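You operate a simulated robot arm through the tools that you are given. There is no shell and no other tool.

You are at the controls of a simulated robot arm. One attempt, no reset.

Task
Pin the brake cable with the orange pin, latch it and spin the drum till FREE lights.
Fine: press the pull button after latching, before the spin.

Only the result counts: the job must be done as asked and must still hold three seconds after the hand-in. Knocking over, shifting, dropping, spilling or breaking anything else fails it.

Robot
A 6-joint arm with a two-finger parallel gripper, fixed in place. Base frame: the origin is at the foot of the arm, x ahead of it, y to its left, z up; the work surface is at about z = 89.2. Lengths are in cm, angles in rad, forces in N, time in s.
With the tool pointing down near the work surface it reaches from about 24 to 64 cm from the base axis. Its first joint turns from -1.152 to 1.152 rad. Payload 2.7 kg.
The TCP is the grasp point between the finger pads, 2.3 cm short of the fingertips. In the tool frame z runs along the fingers and y along their closing line. The gripper opens to 9.4 cm. The fingers are 3.8 cm wide and 1 cm thick; the gripper's body (5.4 by 9.6 cm) begins 3.9 cm behind the TCP.
Orientation is that of the tool frame in the base frame, as a unit quaternion [x, y, z, w]. With the fingers straight down and closing along the base's y, the tool's x points along the base's -x, its y along +y and its z along -z.

Tools
- The arm moves only by the tool nudge_tool. Its arguments are lists of equal length, an entry for each row: "dp": the shift along the tool's x, y, z in units of 40 mm (1.0 is 40 mm), a list of three; "angular": the turn, a rotation vector about the tool's x, y, z in units of 4 degrees (1.0 is 4 degrees), a list of three; "jaw": the finger opening in cm, from 0 to 9.4. In form: {"dp": [[dx, dy, dz], ...], "angular": [[rx, ry, rz], ...], "jaw": [jaw, ...]}. A call has 1 to 20 rows; each row shifts and turns the commanded pose from where the row before left it, along the tool's axes as they then stand. A call with a number of a shift or a turn outside -1 to 1 is refused whole. Each row takes 0.2 s and may step no farther than 5 cm and 0.15 rad from the row before; otherwise, or with a gripper value out of range, the whole call is refused. Where a pose cannot be reached the arm comes as near as it can. A force on the tool above 70 N (or 10 N above the force at the start of the call, whichever is more), or a blocked arm, ends the call early, and 0.2 s more pass. Each finger travels about 4.5 cm/s and halts on what it meets, pressing with about 26 N; the grip force reading is that of the motor and also rises with nothing between the fingers. The clock runs only during rows and for 0.2 s after the last one: add rows that do not move to give the fingers time. The reply holds the time, the measured pose of the TCP, the force on the tool along the base axes, the opening and the grip force, in the units named above and with some noise, with the torque about the TCP (base axes, N m) and any sound that the robot's microphone picked up.
- Cameras (640 x 400 px; columns grow to the right, rows downward): "scene" is fixed at [4.84, -41.41, 141.77]; the picture's right is [0.94, -0.33, 0.00], its down [-0.14, -0.42, -0.90] and it looks along [0.29, 0.85, -0.44] (base axes); focal length 334 px, centre (320, 200). "wrist" rides on the gripper at [8.6, 1.6, -7.5] in the tool frame; the picture's right is [-0.18, 0.98, 0.00], its down [-0.58, -0.11, -0.81] and it looks along [-0.79, -0.15, 0.59] (tool axes); focal length 243 px, centre (320, 200). There is no depth. A picture from a camera that has moved, and an enlarged one, comes with that camera's place and axes in the base frame and with its lens.
- capture(camera): a new picture of that camera. No time passes.
- inspect(camera, box): a new picture of the part [left, top, right, bottom] of that camera's present view, enlarged. No time passes.
- close_job(): hands the job in; it is judged then, once.

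Places have to be worked out from the pictures, the camera data and where the tool is seen. Open the gripper and draw the arm clear of the work before you hand the job in, unless the task says otherwise.

The tools are called after "Call:" as a command line: name --argument value ..., lists and objects as JSON in quotes. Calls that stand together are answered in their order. nudge_tool: Moves the arm, as the interface text tells. Its arguments: {"type":"object","properties":{"dp":{"type":"array","items":{"type":"array","items":{"type":"number"}}},"angular":{"type":"array","items":{"type":"array","items":{"type":"number"}}},"jaw":{"type":"array","items":{"type":"number"}}},"required":["dp","angular","jaw"]} The other tools are called the same way: capture (camera) takes a picture; inspect (camera, box) takes an enlarged picture of a part of a camera's view; close_job () hands the job in.

At the start:

```text
time_s: 0.0
tool_pos: [28.12, 26.0, 125.51]
orientation: [-0.001, 1.0, 0.0, 0.0]
force: [-0.1, -0.3, 0.5]
moment: [0.02, 0.02, 0.02]
grip_width: 9.4
grip_force: 0.1
```

scene: 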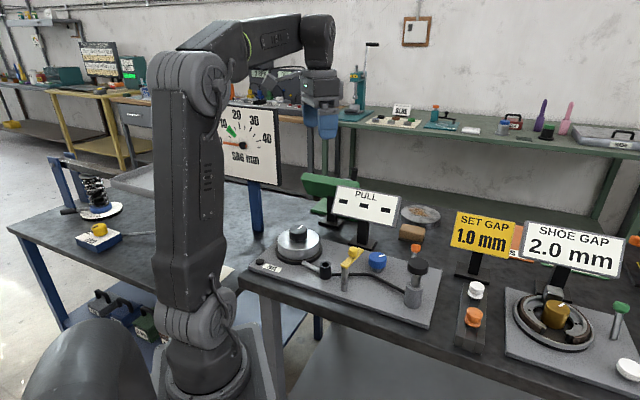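
wrist: 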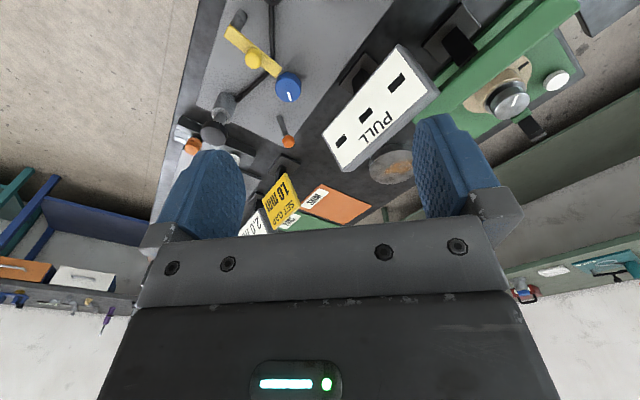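

I'll begin by enlarging the pictures to see the parts of the bench.

Call:
inspect --camera "scene" --box '[230, 170, 450, 330]'

Call:
inspect --camera "scene" --box '[430, 200, 640, 390]'

Call:
inspect --camera "wrist" --box '[150, 0, 420, 240]'

Call:
inspect --camera "scene" --box '[0, 80, 300, 280]'

```text
2.50 times, centred on (340, 250) of scene
camera zoom: at [4.84, -41.41, 141.77], right [0.94, -0.33, 0.0], down [-0.14, -0.42, -0.9], along [0.29, 0.85, -0.44], focal length 835 px, centre (270, 75)
```

zoom: 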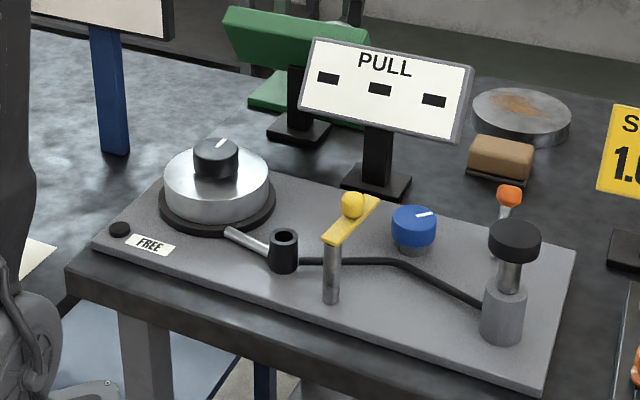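

```text
2.11 times, centred on (535, 295) of scene
camera zoom: at [4.84, -41.41, 141.77], right [0.94, -0.33, 0.0], down [-0.14, -0.42, -0.9], along [0.29, 0.85, -0.44], focal length 703 px, centre (-133, 0)
```

zoom: 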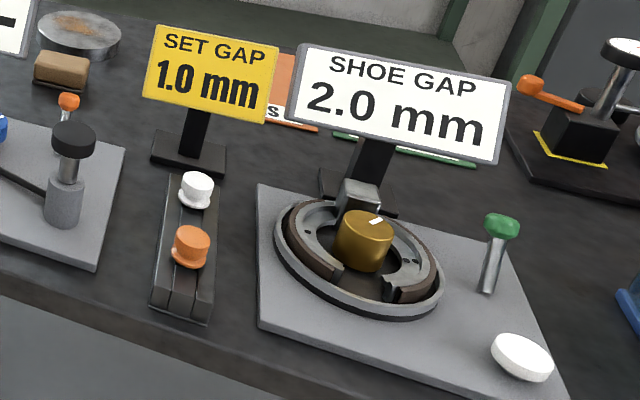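

```text
1.67 times, centred on (285, 120) of wrist
camera zoom: at [19.37, 27.61, 132.81], right [0.18, 0.98, 0.0], down [0.58, -0.11, 0.81], along [0.79, -0.15, -0.59], focal length 404 px, centre (378, 333)
```

zoom: 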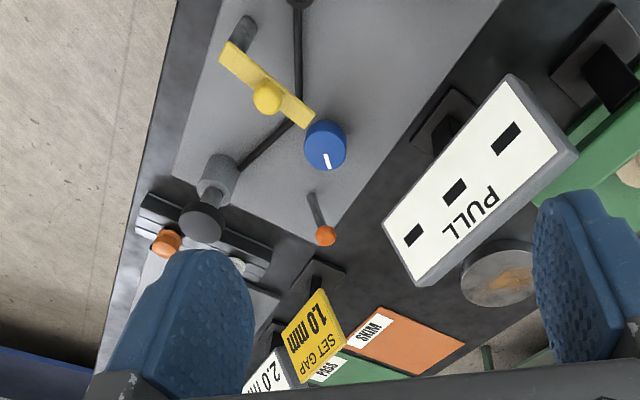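

```text
2.00 times, centred on (150, 180) of scene
camera zoom: at [4.84, -41.41, 141.77], right [0.94, -0.33, 0.0], down [-0.14, -0.42, -0.9], along [0.29, 0.85, -0.44], focal length 668 px, centre (660, 240)
```

zoom: 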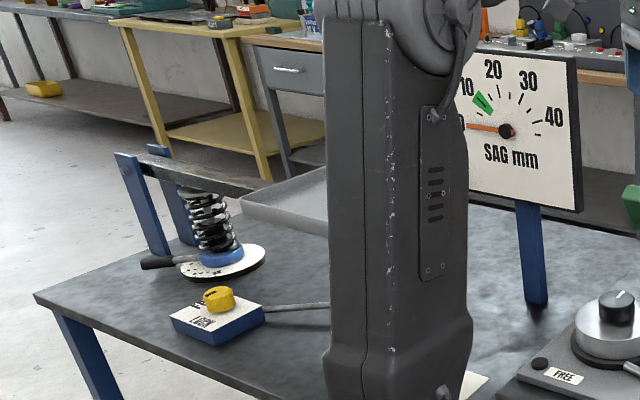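

The bench is turned by about 45° to the base. The fixture plate runs from about (10,26) to (41,-3), with the socket near (26,17), the latch post near (28.6,11.6) and the pin rack near (49,-5). I'm moving the tool back and turning it to see the plate better from the wrist.

Call:
nudge_tool --dp '[[0.5, -0.375, 0.3], [0.5, -0.375, 0.3], [0.5, -0.375, 0.3], [0.5, -0.375, 0.3], [0, 0, 0], [0, 0, 0], [0, 0, 0], [0, 0, 0], [0, 0, 0], [0, 0, 0], [0, 0, 0], [0, 0, 0], [0, 0, 0], [0, 0, 0], [0, 0, 0]]' --angular '[[0, 0, 0], [0, 0, 0], [0, 0, 0], [0, 0, 0], [0, 0, -1], [0, 0, -1], [0, 0, -1], [0, 0, -1], [0, 0, -1], [0, 0, -1], [0, 0, -1], [0, 0, -1], [0, 0, -1], [0, 0, -1], [0, 0, -1]]' --jaw '[9.4, 9.4, 9.4, 9.4, 9.4, 9.4, 9.4, 9.4, 9.4, 9.4, 9.4, 9.4, 9.4, 9.4, 9.4]'

Call:
capture --camera "wrist"

Call:
capture --camera "scene"

```text
time_s: 3.2
tool_pos: [20.04, 19.86, 120.6]
orientation: [-0.374, 0.927, 0.001, 0.001]
force: [-0.2, 0.0, -0.2]
moment: [0.0, 0.02, -0.02]
grip_width: 9.37
grip_force: 0.0
```

```text
taken
camera wrist: at [12.66, 15.1, 127.98], right [-0.55, 0.83, 0.0], down [0.49, 0.32, 0.81], along [0.67, 0.45, -0.59], focal length 243 px, centre (320, 200)
```

wrist: 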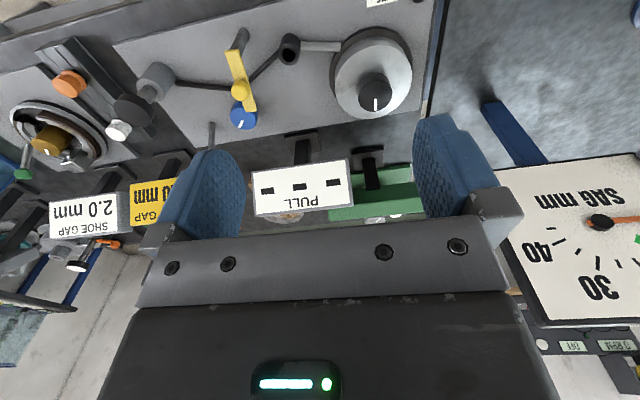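

```text
taken
```

scene: 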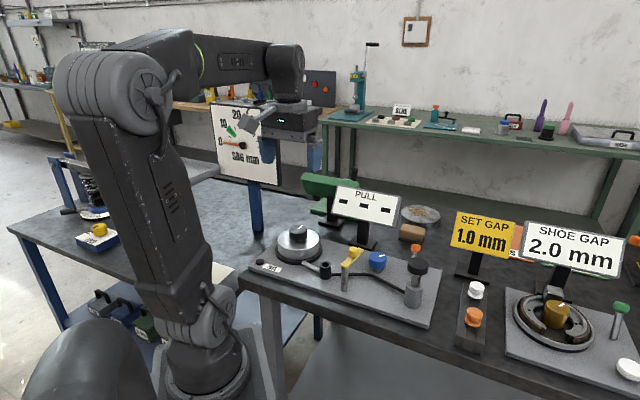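

The wrist view now shows the whole plate from above. I'm enlarging it to locate the parts.

Call:
inspect --camera "wrist" --box '[100, 0, 292, 120]'

Call:
inspect --camera "wrist" --box '[240, 0, 432, 120]'

Call:
inspect --camera "wrist" --box '[0, 20, 192, 140]'

Call:
inspect --camera "scene" --box '[300, 230, 440, 320]'

```text
3.33 times, centred on (196, 60) of wrist
camera zoom: at [12.66, 15.1, 127.98], right [-0.55, 0.83, 0.0], down [0.49, 0.32, 0.81], along [0.67, 0.45, -0.59], focal length 809 px, centre (733, 667)
```

zoom: 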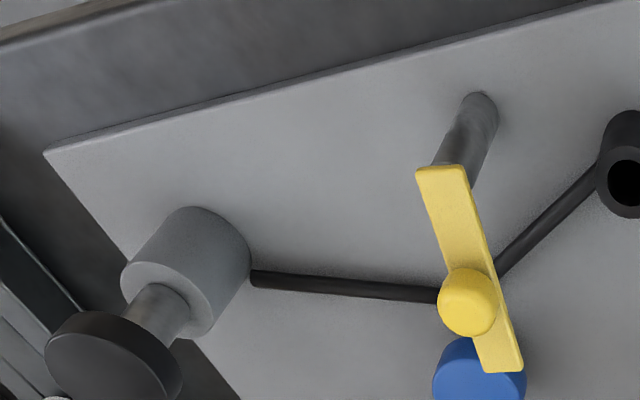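

```text
3.33 times, centred on (336, 60) of wrist
camera zoom: at [12.66, 15.1, 127.98], right [-0.55, 0.83, 0.0], down [0.49, 0.32, 0.81], along [0.67, 0.45, -0.59], focal length 809 px, centre (267, 667)
```

zoom: 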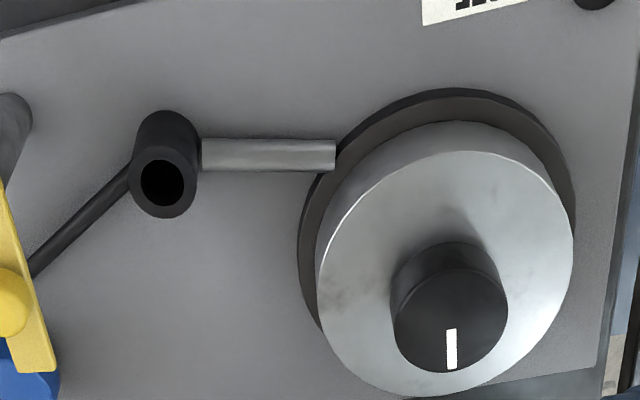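

```text
3.33 times, centred on (96, 80) of wrist
camera zoom: at [12.66, 15.1, 127.98], right [-0.55, 0.83, 0.0], down [0.49, 0.32, 0.81], along [0.67, 0.45, -0.59], focal length 809 px, centre (1067, 600)
```

zoom: 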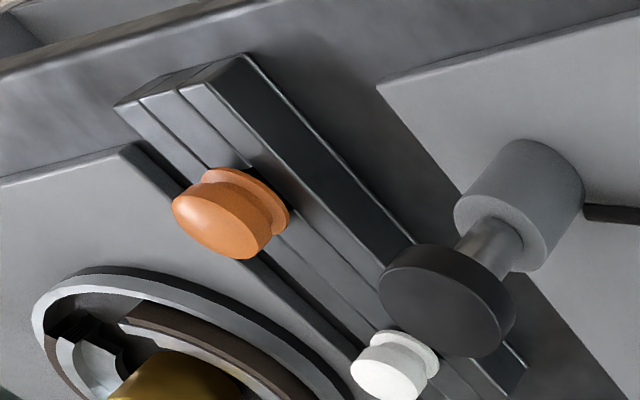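

```text
4.44 times, centred on (370, 275) of scene
camera zoom: at [4.84, -41.41, 141.77], right [0.94, -0.33, 0.0], down [-0.14, -0.42, -0.9], along [0.29, 0.85, -0.44], focal length 1485 px, centre (98, -133)
```

zoom: 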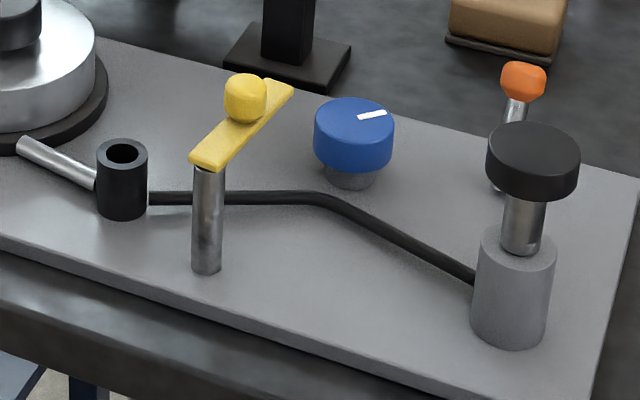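

Triangulating between the two views gives these positions:
- Socket hole: about (27.45, 19.85, 92.6).
- Latch pivot: (29.4, 13.7), with its bar at z≈96 and its ball at (32.8, 15.9, 97.5).
- Black plunger: (42, 5, 99.6).
- Drum knob: (24.1, 31.8, 96.2).
- Orange pin: (49, -5.3, 93.5).

I'm moving above the orange pin for a closer look.

Call:
nudge_tool --dp '[[-0.076, -0.87, 0.309], [-0.076, -0.87, 0.309], [-0.076, -0.87, 0.309], [-0.076, -0.87, 0.309], [-0.076, -0.87, 0.309], [-0.076, -0.87, 0.309], [-0.076, -0.87, 0.309], [-0.076, -0.87, 0.309], [-0.076, -0.87, 0.309], [-0.076, -0.87, 0.309], [-0.076, -0.87, 0.309], [0, 0, 0]]' --angular '[[0, 0, 0], [0, 0, 0], [0, 0, 0], [0, 0, 0], [0, 0, 0], [0, 0, 0], [0, 0, 0], [0, 0, 0], [0, 0, 0], [0, 0, 0], [0, 0, 0], [0, 0, 0]]' --jaw '[9.4, 9.4, 9.4, 9.4, 9.4, 9.4, 9.4, 9.4, 9.4, 9.4, 9.4, 9.4]'

Call:
capture --camera "wrist"

Call:
capture --camera "scene"

```text
time_s: 5.8
tool_pos: [49.07, -5.27, 107.08]
orientation: [-0.374, 0.927, 0.002, 0.001]
force: [0.3, -0.2, 0.2]
moment: [-0.02, -0.02, -0.03]
grip_width: 9.39
grip_force: 0.1
```

```text
taken
camera wrist: at [41.63, -10.1, 114.36], right [-0.55, 0.84, 0.0], down [0.49, 0.32, 0.81], along [0.67, 0.44, -0.59], focal length 243 px, centre (320, 200)
```

wrist: 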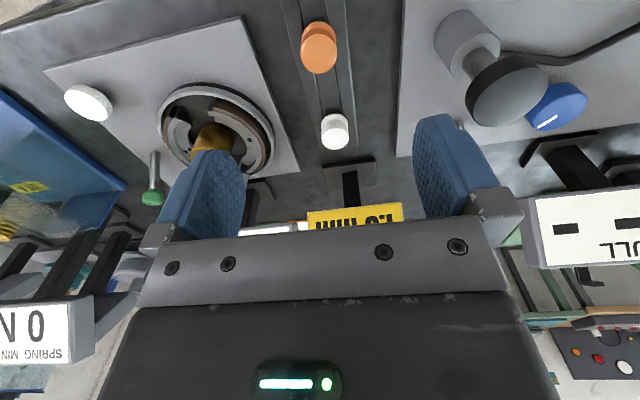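

```text
taken
```

scene: 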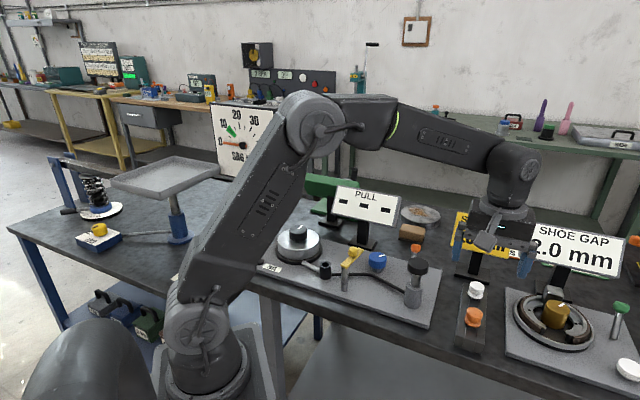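

Call:
inspect --camera "wrist" --box '[240, 0, 400, 100]'

Call:
inspect --camera "scene" --box '[435, 270, 515, 350]'

Call:
inspect --camera "wrist" --box '[400, 0, 640, 150]'

```text
4.00 times, centred on (320, 50) of wrist
camera zoom: at [41.63, -10.1, 114.36], right [-0.55, 0.84, 0.0], down [0.49, 0.32, 0.81], along [0.67, 0.44, -0.59], focal length 970 px, centre (320, 800)
```

zoom: 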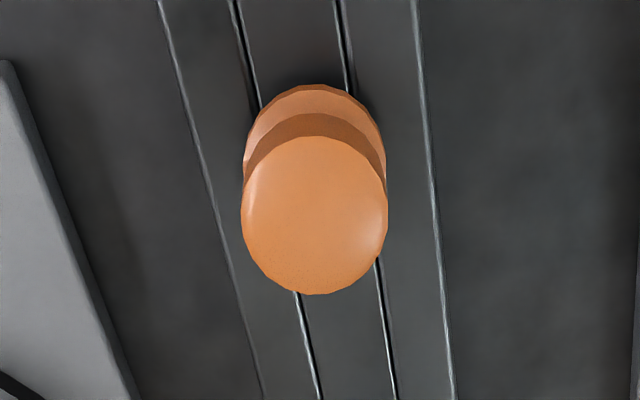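

```text
5.00 times, centred on (475, 310) of scene
camera zoom: at [4.84, -41.41, 141.77], right [0.94, -0.33, 0.0], down [-0.14, -0.42, -0.9], along [0.29, 0.85, -0.44], focal length 1671 px, centre (-455, -350)
```

zoom: 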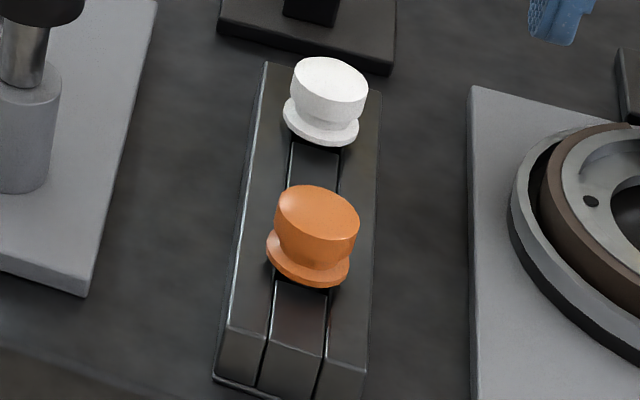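

```text
2.67 times, centred on (520, 75) of wrist
camera zoom: at [41.63, -10.1, 114.36], right [-0.55, 0.84, 0.0], down [0.49, 0.32, 0.81], along [0.67, 0.44, -0.59], focal length 647 px, centre (-213, 533)
```

zoom: 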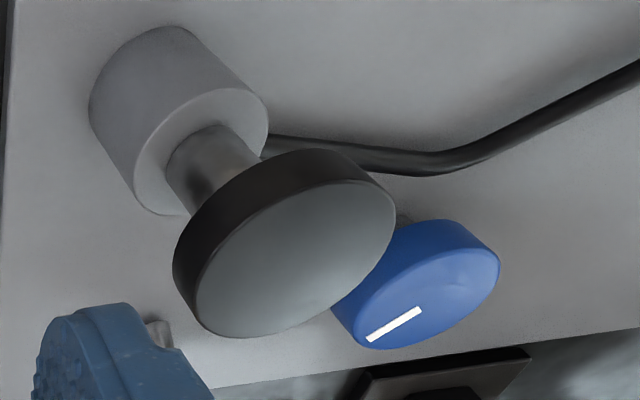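

The orange pin's head top is at about (48.85, -5.45, 93.9), roughly 2.85 cm across, with a collar below it on a rack top at z≈91.6. I'm descending part way and will check alignment before gripping.

Call:
nudge_tool --dp '[[0.07, 0.006, 0.75], [0, 0, 0.75], [0, 0, 0.6], [0, 0, 0]]' --angular '[[0, 0, 0], [0, 0, 0], [0, 0, 0], [0, 0, 0]]' --jaw '[6, 6, 6, 6]'

Call:
capture --camera "wrist"

Call:
inspect --camera "scene" --box '[420, 220, 540, 350]'

```text
time_s: 6.8
tool_pos: [48.86, -5.58, 98.45]
orientation: [-0.374, 0.927, 0.001, 0.0]
force: [-0.2, -0.3, 0.8]
moment: [-0.01, 0.0, 0.02]
grip_width: 5.98
grip_force: 0.1
```

```text
taken
camera wrist: at [41.46, -10.34, 105.85], right [-0.55, 0.84, 0.0], down [0.49, 0.32, 0.81], along [0.67, 0.44, -0.59], focal length 243 px, centre (320, 200)
```

wrist: 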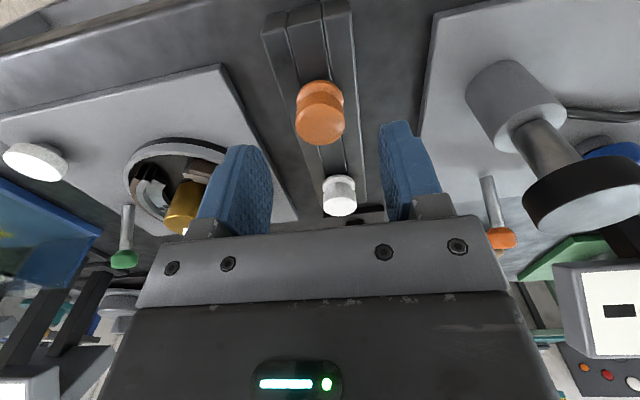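

```text
3.08 times, centred on (480, 285) of scene
camera zoom: at [4.84, -41.41, 141.77], right [0.94, -0.33, 0.0], down [-0.14, -0.42, -0.9], along [0.29, 0.85, -0.44], focal length 1028 px, centre (-172, -62)
```

zoom: 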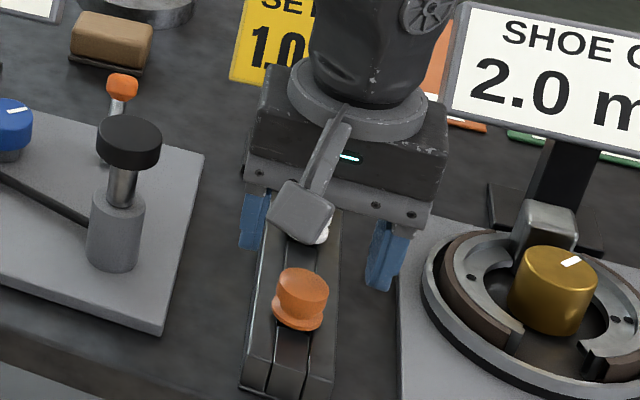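

The pin head sits on the tool axis (column 320, row 123, as predicted). I'm descending the remaining 3.5 cm to put the fingertips just above the collar.

Call:
nudge_tool --dp '[[0, 0, 0.45], [0, 0, 0.43], [0, 0, 0]]' --angular '[[0, 0, 0], [0, 0, 0], [0, 0, 0]]' --jaw '[6, 6, 6]'

Call:
capture --camera "wrist"

Call:
inspect --camera "scene" --box '[420, 240, 540, 350]'

```text
time_s: 7.6
tool_pos: [48.76, -5.36, 94.93]
orientation: [-0.374, 0.928, 0.001, 0.0]
force: [-0.1, 0.0, 0.2]
moment: [0.0, 0.01, -0.01]
grip_width: 6.01
grip_force: 0.0
```

```text
taken
camera wrist: at [41.41, -10.18, 102.28], right [-0.55, 0.84, 0.0], down [0.49, 0.32, 0.81], along [0.67, 0.44, -0.59], focal length 243 px, centre (320, 200)
```

wrist: 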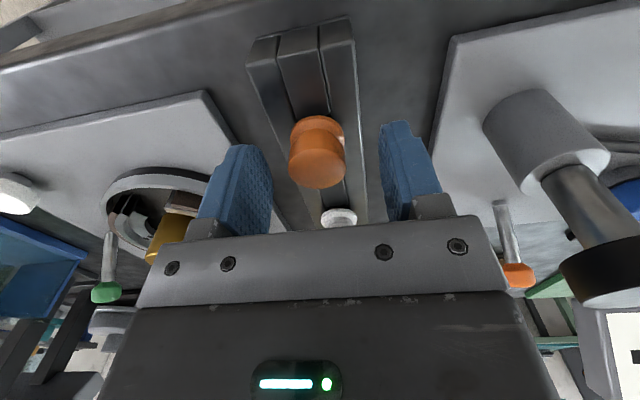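

```text
3.64 times, centred on (480, 295) of scene
camera zoom: at [4.84, -41.41, 141.77], right [0.94, -0.33, 0.0], down [-0.14, -0.42, -0.9], along [0.29, 0.85, -0.44], focal length 1215 px, centre (-262, -146)
```

zoom: 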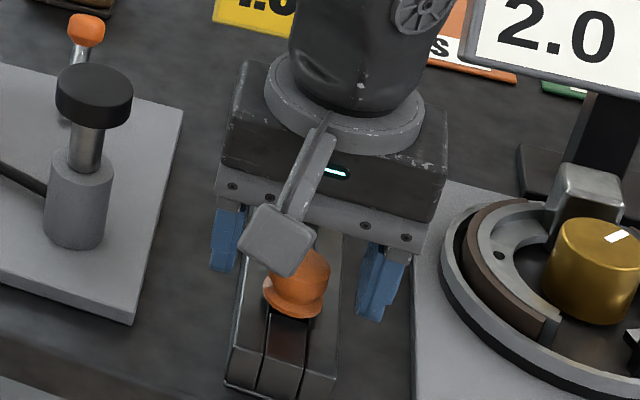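

The head is between the pads and the fingertips are just above the collar. I'm closing on the head.

Call:
nudge_tool --dp '[[0, 0, 0], [0, 0, 0], [0, 0, 0], [0, 0, 0]]' --angular '[[0, 0, 0], [0, 0, 0], [0, 0, 0], [0, 0, 0]]' --jaw '[1.0, 1.0, 1.0, 1.0]'

Call:
capture --camera "wrist"

```text
time_s: 8.6
tool_pos: [48.75, -5.36, 94.95]
orientation: [-0.374, 0.927, 0.001, 0.001]
force: [0.3, -0.1, 0.4]
moment: [0.02, 0.01, 0.0]
grip_width: 2.77
grip_force: 25.8
```

```text
taken
camera wrist: at [41.41, -10.19, 102.29], right [-0.55, 0.84, 0.0], down [0.49, 0.32, 0.81], along [0.67, 0.44, -0.59], focal length 243 px, centre (320, 200)
```

wrist: 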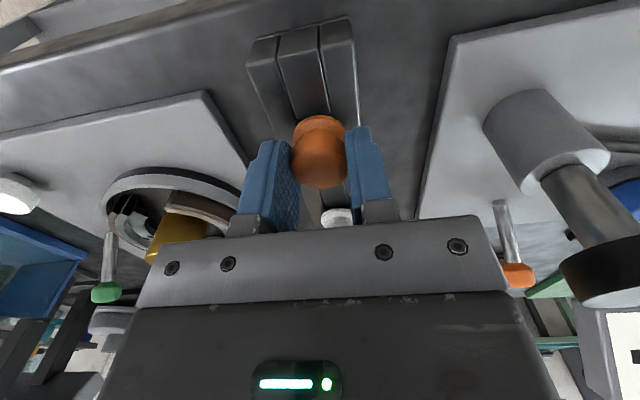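

The grip reads 2.77 cm at 25.8 N, so the head is held. I'm lifting straight up slowly.

Call:
nudge_tool --dp '[[0, 0, -0.15], [0, 0, -0.25], [0, 0, -0.3], [0, 0, -0.4], [0, 0, -0.5], [0, 0, 0]]' --angular '[[0, 0, 0], [0, 0, 0], [0, 0, 0], [0, 0, 0], [0, 0, 0], [0, 0, 0]]' --jaw '[1.0, 1.0, 1.0, 1.0, 1.0, 1.0]'

Call:
capture --camera "wrist"

Call:
inspect --camera "scene" --box '[420, 220, 540, 340]'

```text
time_s: 10.0
tool_pos: [48.73, -5.6, 101.25]
orientation: [-0.373, 0.928, 0.001, 0.001]
force: [-0.2, 0.1, -0.7]
moment: [-0.02, 0.01, 0.03]
grip_width: 2.75
grip_force: 26.5
```

```text
taken
camera wrist: at [41.33, -10.3, 108.65], right [-0.55, 0.84, 0.0], down [0.49, 0.32, 0.81], along [0.67, 0.44, -0.59], focal length 243 px, centre (320, 200)
```

wrist: 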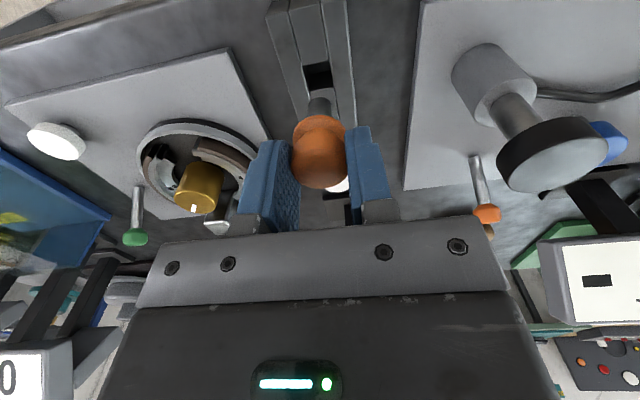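

```text
3.33 times, centred on (480, 280) of scene
camera zoom: at [4.84, -41.41, 141.77], right [0.94, -0.33, 0.0], down [-0.14, -0.42, -0.9], along [0.29, 0.85, -0.44], focal length 1114 px, centre (-213, -67)
```

zoom: 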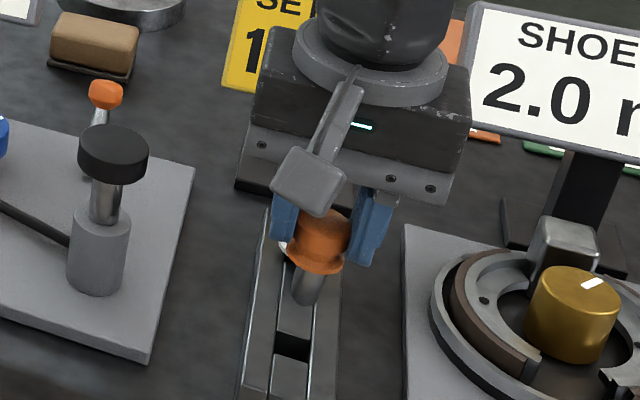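

The pin came out upright with its shaft visible. I'm raising it well clear and carrying it above the socket.

Call:
nudge_tool --dp '[[0, 0, -0.7], [0, 0, -0.7], [0, 0, -0.7], [-0.059, 0.4, 0], [-0.059, 0.7, 0], [-0.059, 0.85, 0], [-0.059, 0.9, 0], [-0.059, 0.9, 0], [-0.059, 0.9, 0], [-0.059, 0.9, 0], [-0.059, 0.9, 0], [-0.059, 0.85, 0], [-0.059, 0.6, 0], [0, 0.375, 0], [0, 0, 0], [0, 0, 0]]' --angular '[[0, 0, 0], [0, 0, 0], [0, 0, 0], [0, 0, 0], [0, 0, 0], [0, 0, 0], [0, 0, 0], [0, 0, 0], [0, 0, 0], [0, 0, 0], [0, 0, 0], [0, 0, 0], [0, 0, 0], [0, 0, 0], [0, 0, 0], [0, 0, 0]]' --jaw '[1.0, 1.0, 1.0, 1.0, 1.0, 1.0, 1.0, 1.0, 1.0, 1.0, 1.0, 1.0, 1.0, 1.0, 1.0, 1.0]'

Call:
capture --camera "wrist"

Call:
inspect --camera "scene" --box '[260, 150, 420, 310]'

```text
time_s: 13.4
tool_pos: [27.55, 20.1, 109.6]
orientation: [-0.374, 0.927, 0.001, 0.001]
force: [0.5, 0.7, -1.0]
moment: [0.0, 0.01, 0.01]
grip_width: 2.78
grip_force: 26.4
```

```text
taken
camera wrist: at [20.05, 15.23, 117.15], right [-0.55, 0.84, 0.0], down [0.49, 0.32, 0.81], along [0.67, 0.44, -0.59], focal length 243 px, centre (320, 200)
```

wrist: 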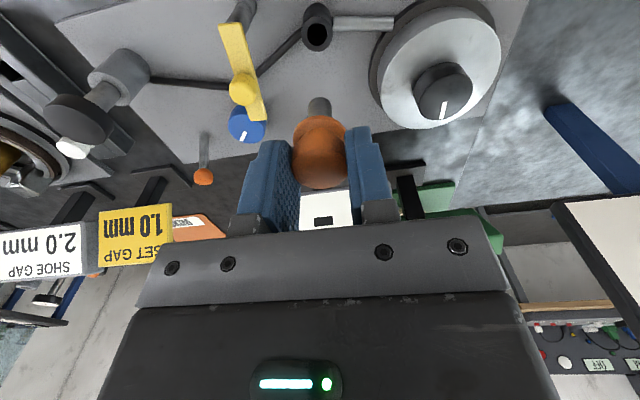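

```text
2.50 times, centred on (340, 230) of scene
camera zoom: at [4.84, -41.41, 141.77], right [0.94, -0.33, 0.0], down [-0.14, -0.42, -0.9], along [0.29, 0.85, -0.44], focal length 835 px, centre (270, 125)
```

zoom: 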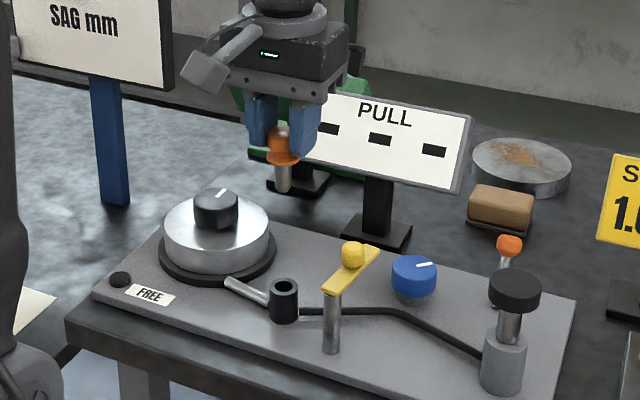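

I'm enlarging both views around the socket and pin tip to refine alignment.

Call:
inspect --camera "wrist" --box '[256, 0, 384, 80]'

Call:
inspect --camera "wrist" --box '[256, 75, 384, 155]'

Call:
inspect --camera "scene" --box '[300, 260, 364, 310]'

Call:
inspect --camera "scene" --box '[310, 210, 374, 260]'

```text
5.00 times, centred on (320, 40) of wrist
camera zoom: at [20.05, 15.23, 117.15], right [-0.55, 0.84, 0.0], down [0.49, 0.32, 0.81], along [0.67, 0.44, -0.59], focal length 1213 px, centre (320, 1000)
```

zoom: 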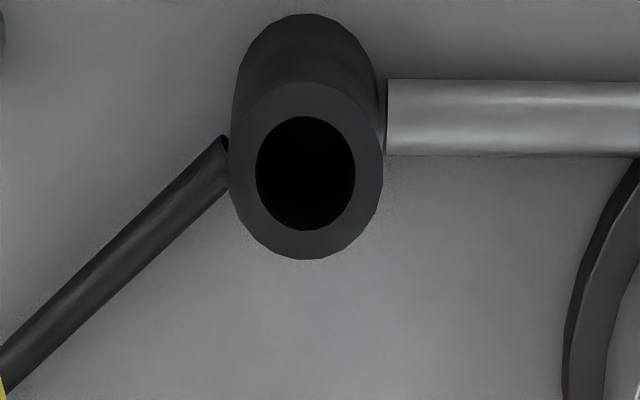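

```text
5.00 times, centred on (320, 115) of wrist
camera zoom: at [20.05, 15.23, 117.15], right [-0.55, 0.84, 0.0], down [0.49, 0.32, 0.81], along [0.67, 0.44, -0.59], focal length 1213 px, centre (320, 625)
```

zoom: 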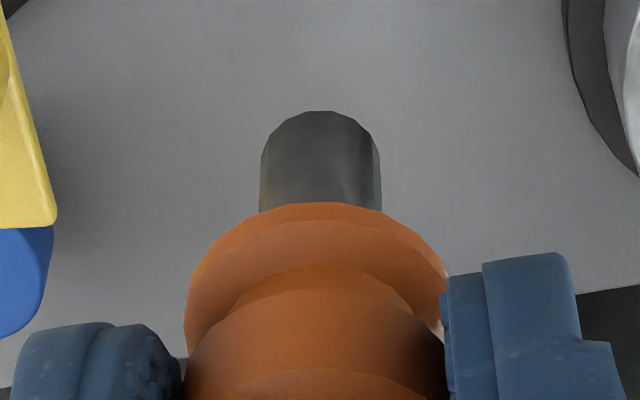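

```text
8.00 times, centred on (332, 285) of scene
camera zoom: at [4.84, -41.41, 141.77], right [0.94, -0.33, 0.0], down [-0.14, -0.42, -0.9], along [0.29, 0.85, -0.44], focal length 2673 px, centre (224, -480)
```

zoom: 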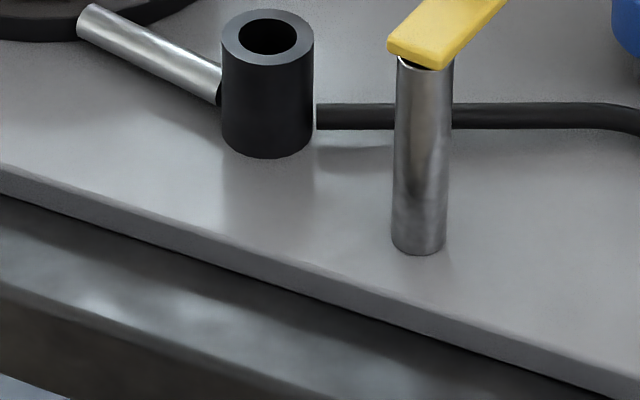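

```text
8.00 times, centred on (342, 235) of scene
camera zoom: at [4.84, -41.41, 141.77], right [0.94, -0.33, 0.0], down [-0.14, -0.42, -0.9], along [0.29, 0.85, -0.44], focal length 2673 px, centre (144, -80)
```

zoom: 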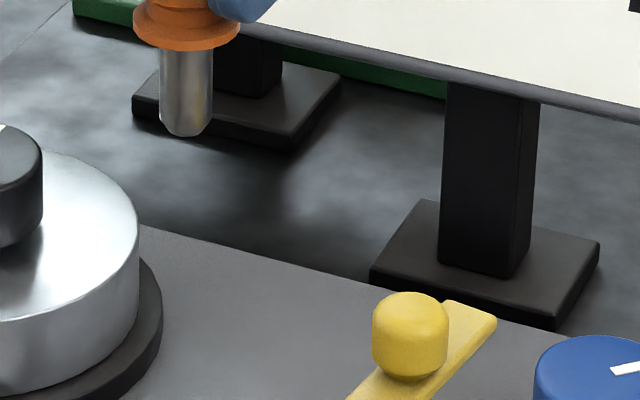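

The shaft is about 1.5 cm in a roughly 1.75 cm hole, so alignment within about 1 mm is needed. The hole is offset about 0.25 cm to picture-left of the tool axis. I'm correcting for that and descending until the tip is just above the socket.

Call:
nudge_tool --dp '[[0.011, -0.0615, 0.6], [0, 0, 0.7], [0, 0, 0.6], [0, 0, 0.4], [0, 0, 0], [0, 0, 0]]' --angular '[[0, 0, 0], [0, 0, 0], [0, 0, 0], [0, 0, 0], [0, 0, 0], [0, 0, 0]]' --jaw '[1.0, 1.0, 1.0, 1.0, 1.0, 1.0]'

Call:
capture --camera "wrist"

Call:
inspect --camera "wrist" --box '[256, 65, 384, 145]'

Call:
inspect --camera "scene" --box '[292, 235, 372, 295]'

```text
time_s: 14.8
tool_pos: [27.69, 19.82, 100.66]
orientation: [-0.375, 0.927, 0.002, 0.001]
force: [0.2, 0.3, -0.1]
moment: [0.0, -0.03, 0.0]
grip_width: 2.8
grip_force: 26.4
```

```text
taken
camera wrist: at [20.28, 15.02, 108.06], right [-0.55, 0.84, 0.0], down [0.49, 0.32, 0.81], along [0.67, 0.44, -0.59], focal length 243 px, centre (320, 200)
```

wrist: 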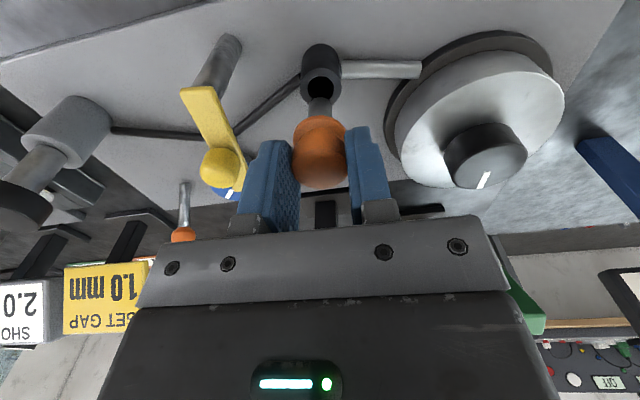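

```text
5.00 times, centred on (320, 105) of wrist
camera zoom: at [20.28, 15.02, 108.06], right [-0.55, 0.84, 0.0], down [0.49, 0.32, 0.81], along [0.67, 0.44, -0.59], focal length 1213 px, centre (320, 675)
```

zoom: 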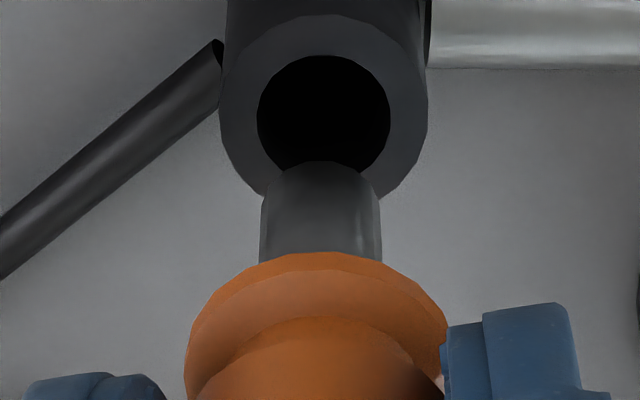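

```text
6.67 times, centred on (332, 265) of scene
camera zoom: at [4.84, -41.41, 141.77], right [0.94, -0.33, 0.0], down [-0.14, -0.42, -0.9], along [0.29, 0.85, -0.44], focal length 2227 px, centre (240, -233)
```

zoom: 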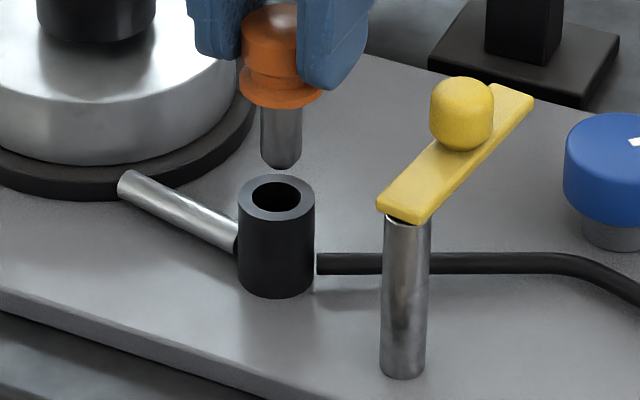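

Laterally the wrist view looks aligned, but the scene view hints at a small fore-aft offset. I'm checking with a higher zoom.

Call:
inspect --camera "scene" --box '[316, 240, 348, 260]'

Call:
inspect --camera "scene" --box '[316, 260, 348, 280]'

Call:
inspect --camera "wrist" --box '[288, 60, 352, 100]'

```text
16.00 times, centred on (332, 250) of scene
camera zoom: at [4.84, -41.41, 141.77], right [0.94, -0.33, 0.0], down [-0.14, -0.42, -0.9], along [0.29, 0.85, -0.44], focal length 5346 px, centre (128, -600)
```

zoom: 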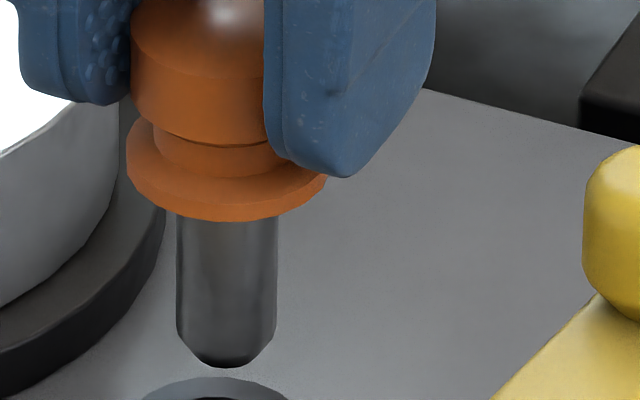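

```text
16.00 times, centred on (332, 270) of scene
camera zoom: at [4.84, -41.41, 141.77], right [0.94, -0.33, 0.0], down [-0.14, -0.42, -0.9], along [0.29, 0.85, -0.44], focal length 5346 px, centre (128, -920)
```

zoom: 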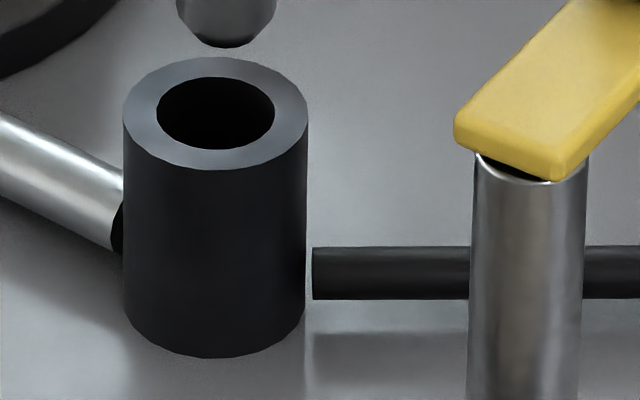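

```text
10.00 times, centred on (320, 80) of wrist
camera zoom: at [20.28, 15.02, 108.06], right [-0.55, 0.84, 0.0], down [0.49, 0.32, 0.81], along [0.67, 0.44, -0.59], focal length 2426 px, centre (320, 1400)
```

zoom: 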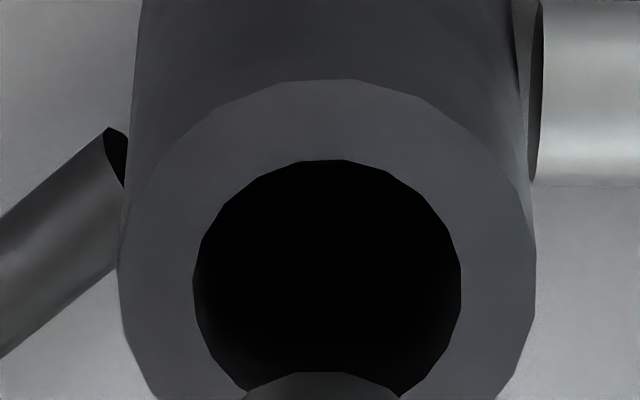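

Combining both views, the hole is about 0.19 cm nearer the base than the pin axis and 0.04 cm sideways. I'm applying that correction and descending about 1 cm.

Call:
nudge_tool --dp '[[0.045, 0.018, 0.1], [0, 0, 0.1], [0, 0, 0], [0, 0, 0]]' --angular '[[0, 0, 0], [0, 0, 0], [0, 0, 0], [0, 0, 0]]' --jaw '[1.0, 1.0, 1.0, 1.0]'

Call:
inspect --camera "scene" --box '[310, 248, 350, 273]'

Call:
inspect --camera "wrist" --box '[280, 65, 360, 115]'

```text
time_s: 15.8
tool_pos: [27.51, 19.89, 99.97]
orientation: [-0.375, 0.927, 0.001, 0.0]
force: [-0.7, 0.6, -1.2]
moment: [-0.01, -0.01, 0.0]
grip_width: 2.78
grip_force: 25.9
```

```text
16.00 times, centred on (330, 260) of scene
camera zoom: at [4.84, -41.41, 141.77], right [0.94, -0.33, 0.0], down [-0.14, -0.42, -0.9], along [0.29, 0.85, -0.44], focal length 5346 px, centre (160, -768)
```

zoom: 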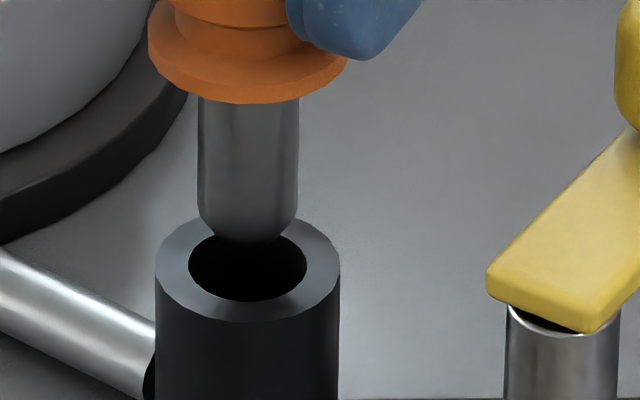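

```text
8.00 times, centred on (320, 90) of wrist
camera zoom: at [20.11, 15.0, 107.25], right [-0.55, 0.84, 0.0], down [0.49, 0.32, 0.81], along [0.67, 0.44, -0.59], focal length 1941 px, centre (320, 1080)
```

zoom: 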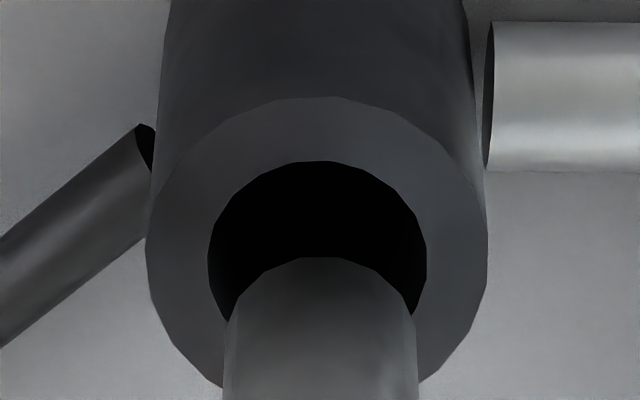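

The pin and hole now agree within 0.3 mm in both views. I'm descending slowly to start the insertion.

Call:
nudge_tool --dp '[[0, 0, 0.1], [0, 0, 0.1], [0, 0, 0.1], [0, 0, 0.1], [0, 0, 0.1], [0, 0, 0]]' --angular '[[0, 0, 0], [0, 0, 0], [0, 0, 0], [0, 0, 0], [0, 0, 0], [0, 0, 0]]' --jaw '[1.0, 1.0, 1.0, 1.0, 1.0, 1.0]'

Call:
inspect --camera "scene" --box '[310, 248, 350, 273]'

Call:
inspect --camera "wrist" --box '[280, 65, 360, 115]'

```text
time_s: 17.2
tool_pos: [27.67, 19.82, 97.87]
orientation: [-0.375, 0.927, 0.001, 0.001]
force: [0.5, 0.0, -0.9]
moment: [0.01, 0.0, -0.01]
grip_width: 2.77
grip_force: 26.1
```

```text
16.00 times, centred on (330, 260) of scene
camera zoom: at [4.84, -41.41, 141.77], right [0.94, -0.33, 0.0], down [-0.14, -0.42, -0.9], along [0.29, 0.85, -0.44], focal length 5346 px, centre (160, -768)
```

zoom: 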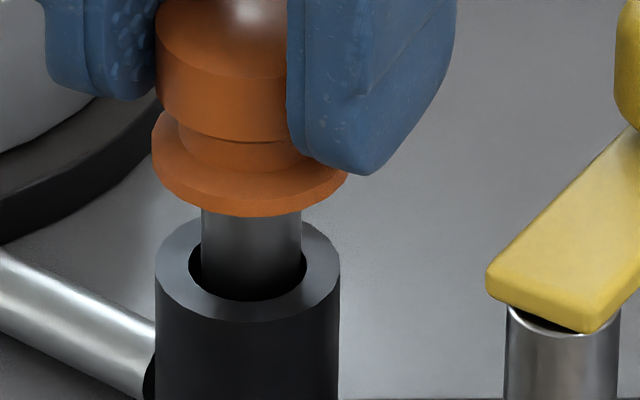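

```text
8.00 times, centred on (320, 90) of wrist
camera zoom: at [20.16, 14.99, 105.26], right [-0.55, 0.84, 0.0], down [0.49, 0.32, 0.81], along [0.67, 0.44, -0.59], focal length 1941 px, centre (320, 1080)
```

zoom: 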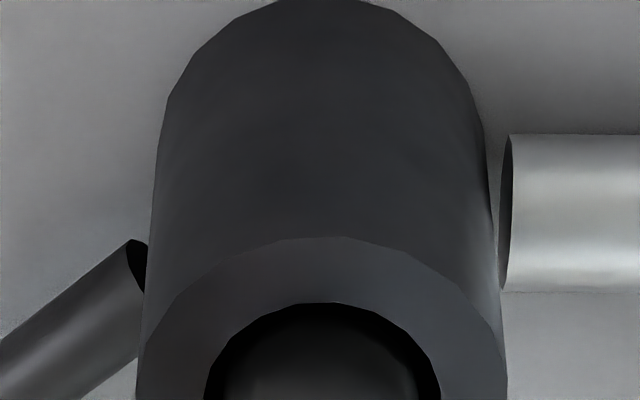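

The shaft has entered the bore without contact force. I'm continuing down towards the collar seat.

Call:
nudge_tool --dp '[[0, 0, 0.08], [0, 0, 0.08], [0, 0, 0.08], [0, 0, 0.06], [0, 0, 0.05], [0, 0, 0]]' --angular '[[0, 0, 0], [0, 0, 0], [0, 0, 0], [0, 0, 0], [0, 0, 0], [0, 0, 0]]' --jaw '[1.0, 1.0, 1.0, 1.0, 1.0, 1.0]'

Call:
inspect --camera "scene" --box '[310, 248, 350, 273]'

Call:
capture --camera "wrist"

```text
time_s: 18.6
tool_pos: [27.53, 19.78, 96.44]
orientation: [-0.375, 0.927, 0.001, 0.0]
force: [-0.1, -1.4, -0.8]
moment: [0.03, -0.01, 0.0]
grip_width: 2.75
grip_force: 26.1
```

```text
16.00 times, centred on (330, 260) of scene
camera zoom: at [4.84, -41.41, 141.77], right [0.94, -0.33, 0.0], down [-0.14, -0.42, -0.9], along [0.29, 0.85, -0.44], focal length 5346 px, centre (160, -768)
```

zoom: 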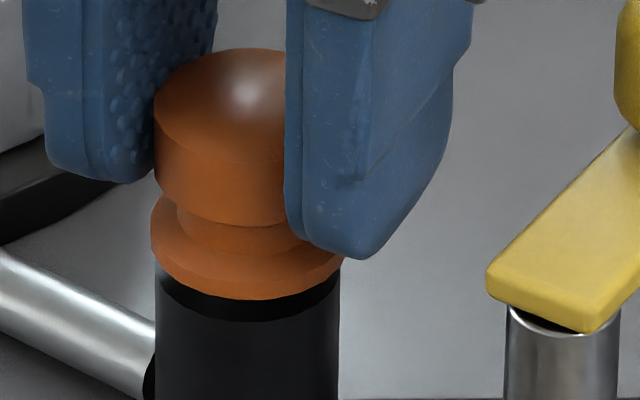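

```text
taken
camera wrist: at [20.12, 14.91, 103.85], right [-0.55, 0.84, 0.0], down [0.49, 0.32, 0.81], along [0.67, 0.44, -0.59], focal length 243 px, centre (320, 200)
```

wrist: 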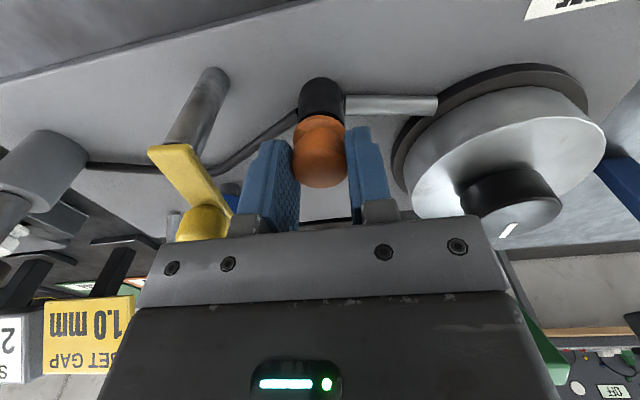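

There is still a gap of about 4 mm under the collar. I'm pressing down in small steps until the collar seats.

Call:
nudge_tool --dp '[[0, 0, 0.03], [0, 0, 0.03], [0, 0, 0.03], [0, 0, 0.02], [0, 0, 0]]' --angular '[[0, 0, 0], [0, 0, 0], [0, 0, 0], [0, 0, 0], [0, 0, 0]]' --jaw '[1.0, 1.0, 1.0, 1.0, 1.0]'

Call:
inspect --camera "scene" --box '[310, 248, 350, 273]'

```text
time_s: 19.8
tool_pos: [27.47, 19.75, 96.07]
orientation: [-0.374, 0.927, 0.001, 0.0]
force: [-0.5, -0.5, -0.6]
moment: [0.0, 0.0, 0.0]
grip_width: 2.75
grip_force: 26.4
```

```text
16.00 times, centred on (330, 260) of scene
camera zoom: at [4.84, -41.41, 141.77], right [0.94, -0.33, 0.0], down [-0.14, -0.42, -0.9], along [0.29, 0.85, -0.44], focal length 5346 px, centre (160, -768)
```

zoom: 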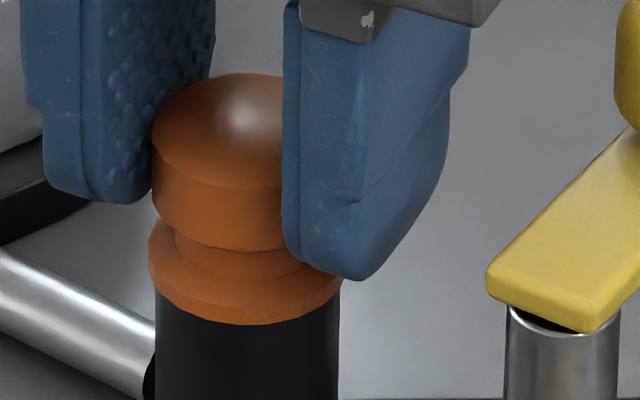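

The collar is nearly on the rim with no contact force yet, so I'm adding a few finer steps.

Call:
nudge_tool --dp '[[0, 0, 0.02], [0, 0, 0.02], [0, 0, 0.02], [0, 0, 0]]' --angular '[[0, 0, 0], [0, 0, 0], [0, 0, 0], [0, 0, 0]]' --jaw '[1.0, 1.0, 1.0, 1.0]'

Call:
inspect --camera "scene" --box '[310, 248, 350, 273]'

```text
time_s: 20.8
tool_pos: [27.7, 19.77, 95.84]
orientation: [-0.375, 0.927, 0.001, 0.002]
force: [-5.7, 5.6, 19.4]
moment: [0.15, 0.17, 0.01]
grip_width: 2.77
grip_force: 25.9
```

```text
16.00 times, centred on (330, 260) of scene
camera zoom: at [4.81, -41.41, 141.77], right [0.94, -0.33, 0.0], down [-0.14, -0.42, -0.9], along [0.29, 0.85, -0.44], focal length 5346 px, centre (160, -768)
```

zoom: 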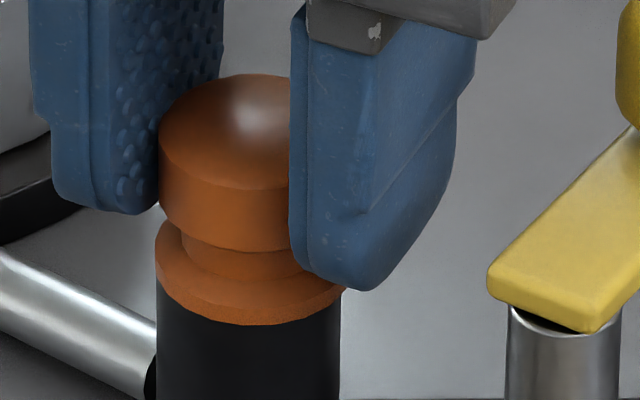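

The reading of 19 N upward, with the head not dropping further, shows the collar is seated. I'm releasing the head.

Call:
nudge_tool --dp '[[0, 0, -0.03], [0, 0, 0], [0, 0, 0], [0, 0, 0]]' --angular '[[0, 0, 0], [0, 0, 0], [0, 0, 0], [0, 0, 0]]' --jaw '[2.7, 5.0, 5.0, 5.0]'

Call:
inspect --camera "scene" --box '[290, 230, 370, 280]'

Call:
capture --camera "wrist"

```text
time_s: 21.8
tool_pos: [27.63, 19.72, 95.93]
orientation: [-0.374, 0.927, 0.002, 0.001]
force: [0.1, 0.2, -0.2]
moment: [0.02, 0.01, -0.02]
grip_width: 4.99
grip_force: 0.0
```

```text
8.00 times, centred on (330, 255) of scene
camera zoom: at [4.84, -41.41, 141.77], right [0.94, -0.33, 0.0], down [-0.14, -0.42, -0.9], along [0.29, 0.85, -0.44], focal length 2673 px, centre (240, -240)
```

zoom: 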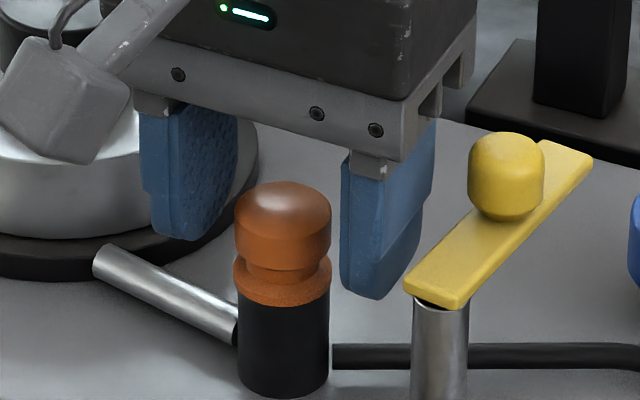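

```text
taken
camera wrist: at [20.18, 14.92, 103.27], right [-0.55, 0.84, 0.0], down [0.49, 0.32, 0.81], along [0.67, 0.44, -0.59], focal length 243 px, centre (320, 200)
```

wrist: 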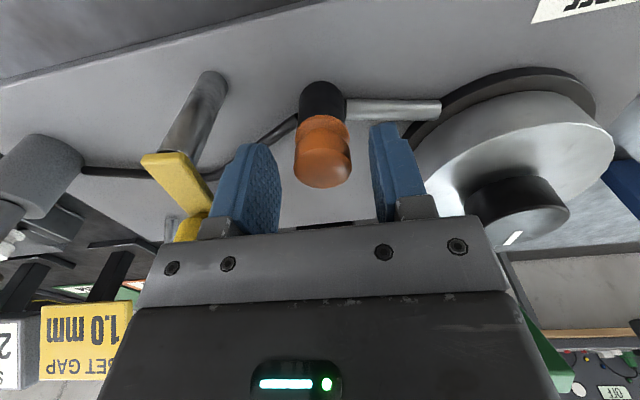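

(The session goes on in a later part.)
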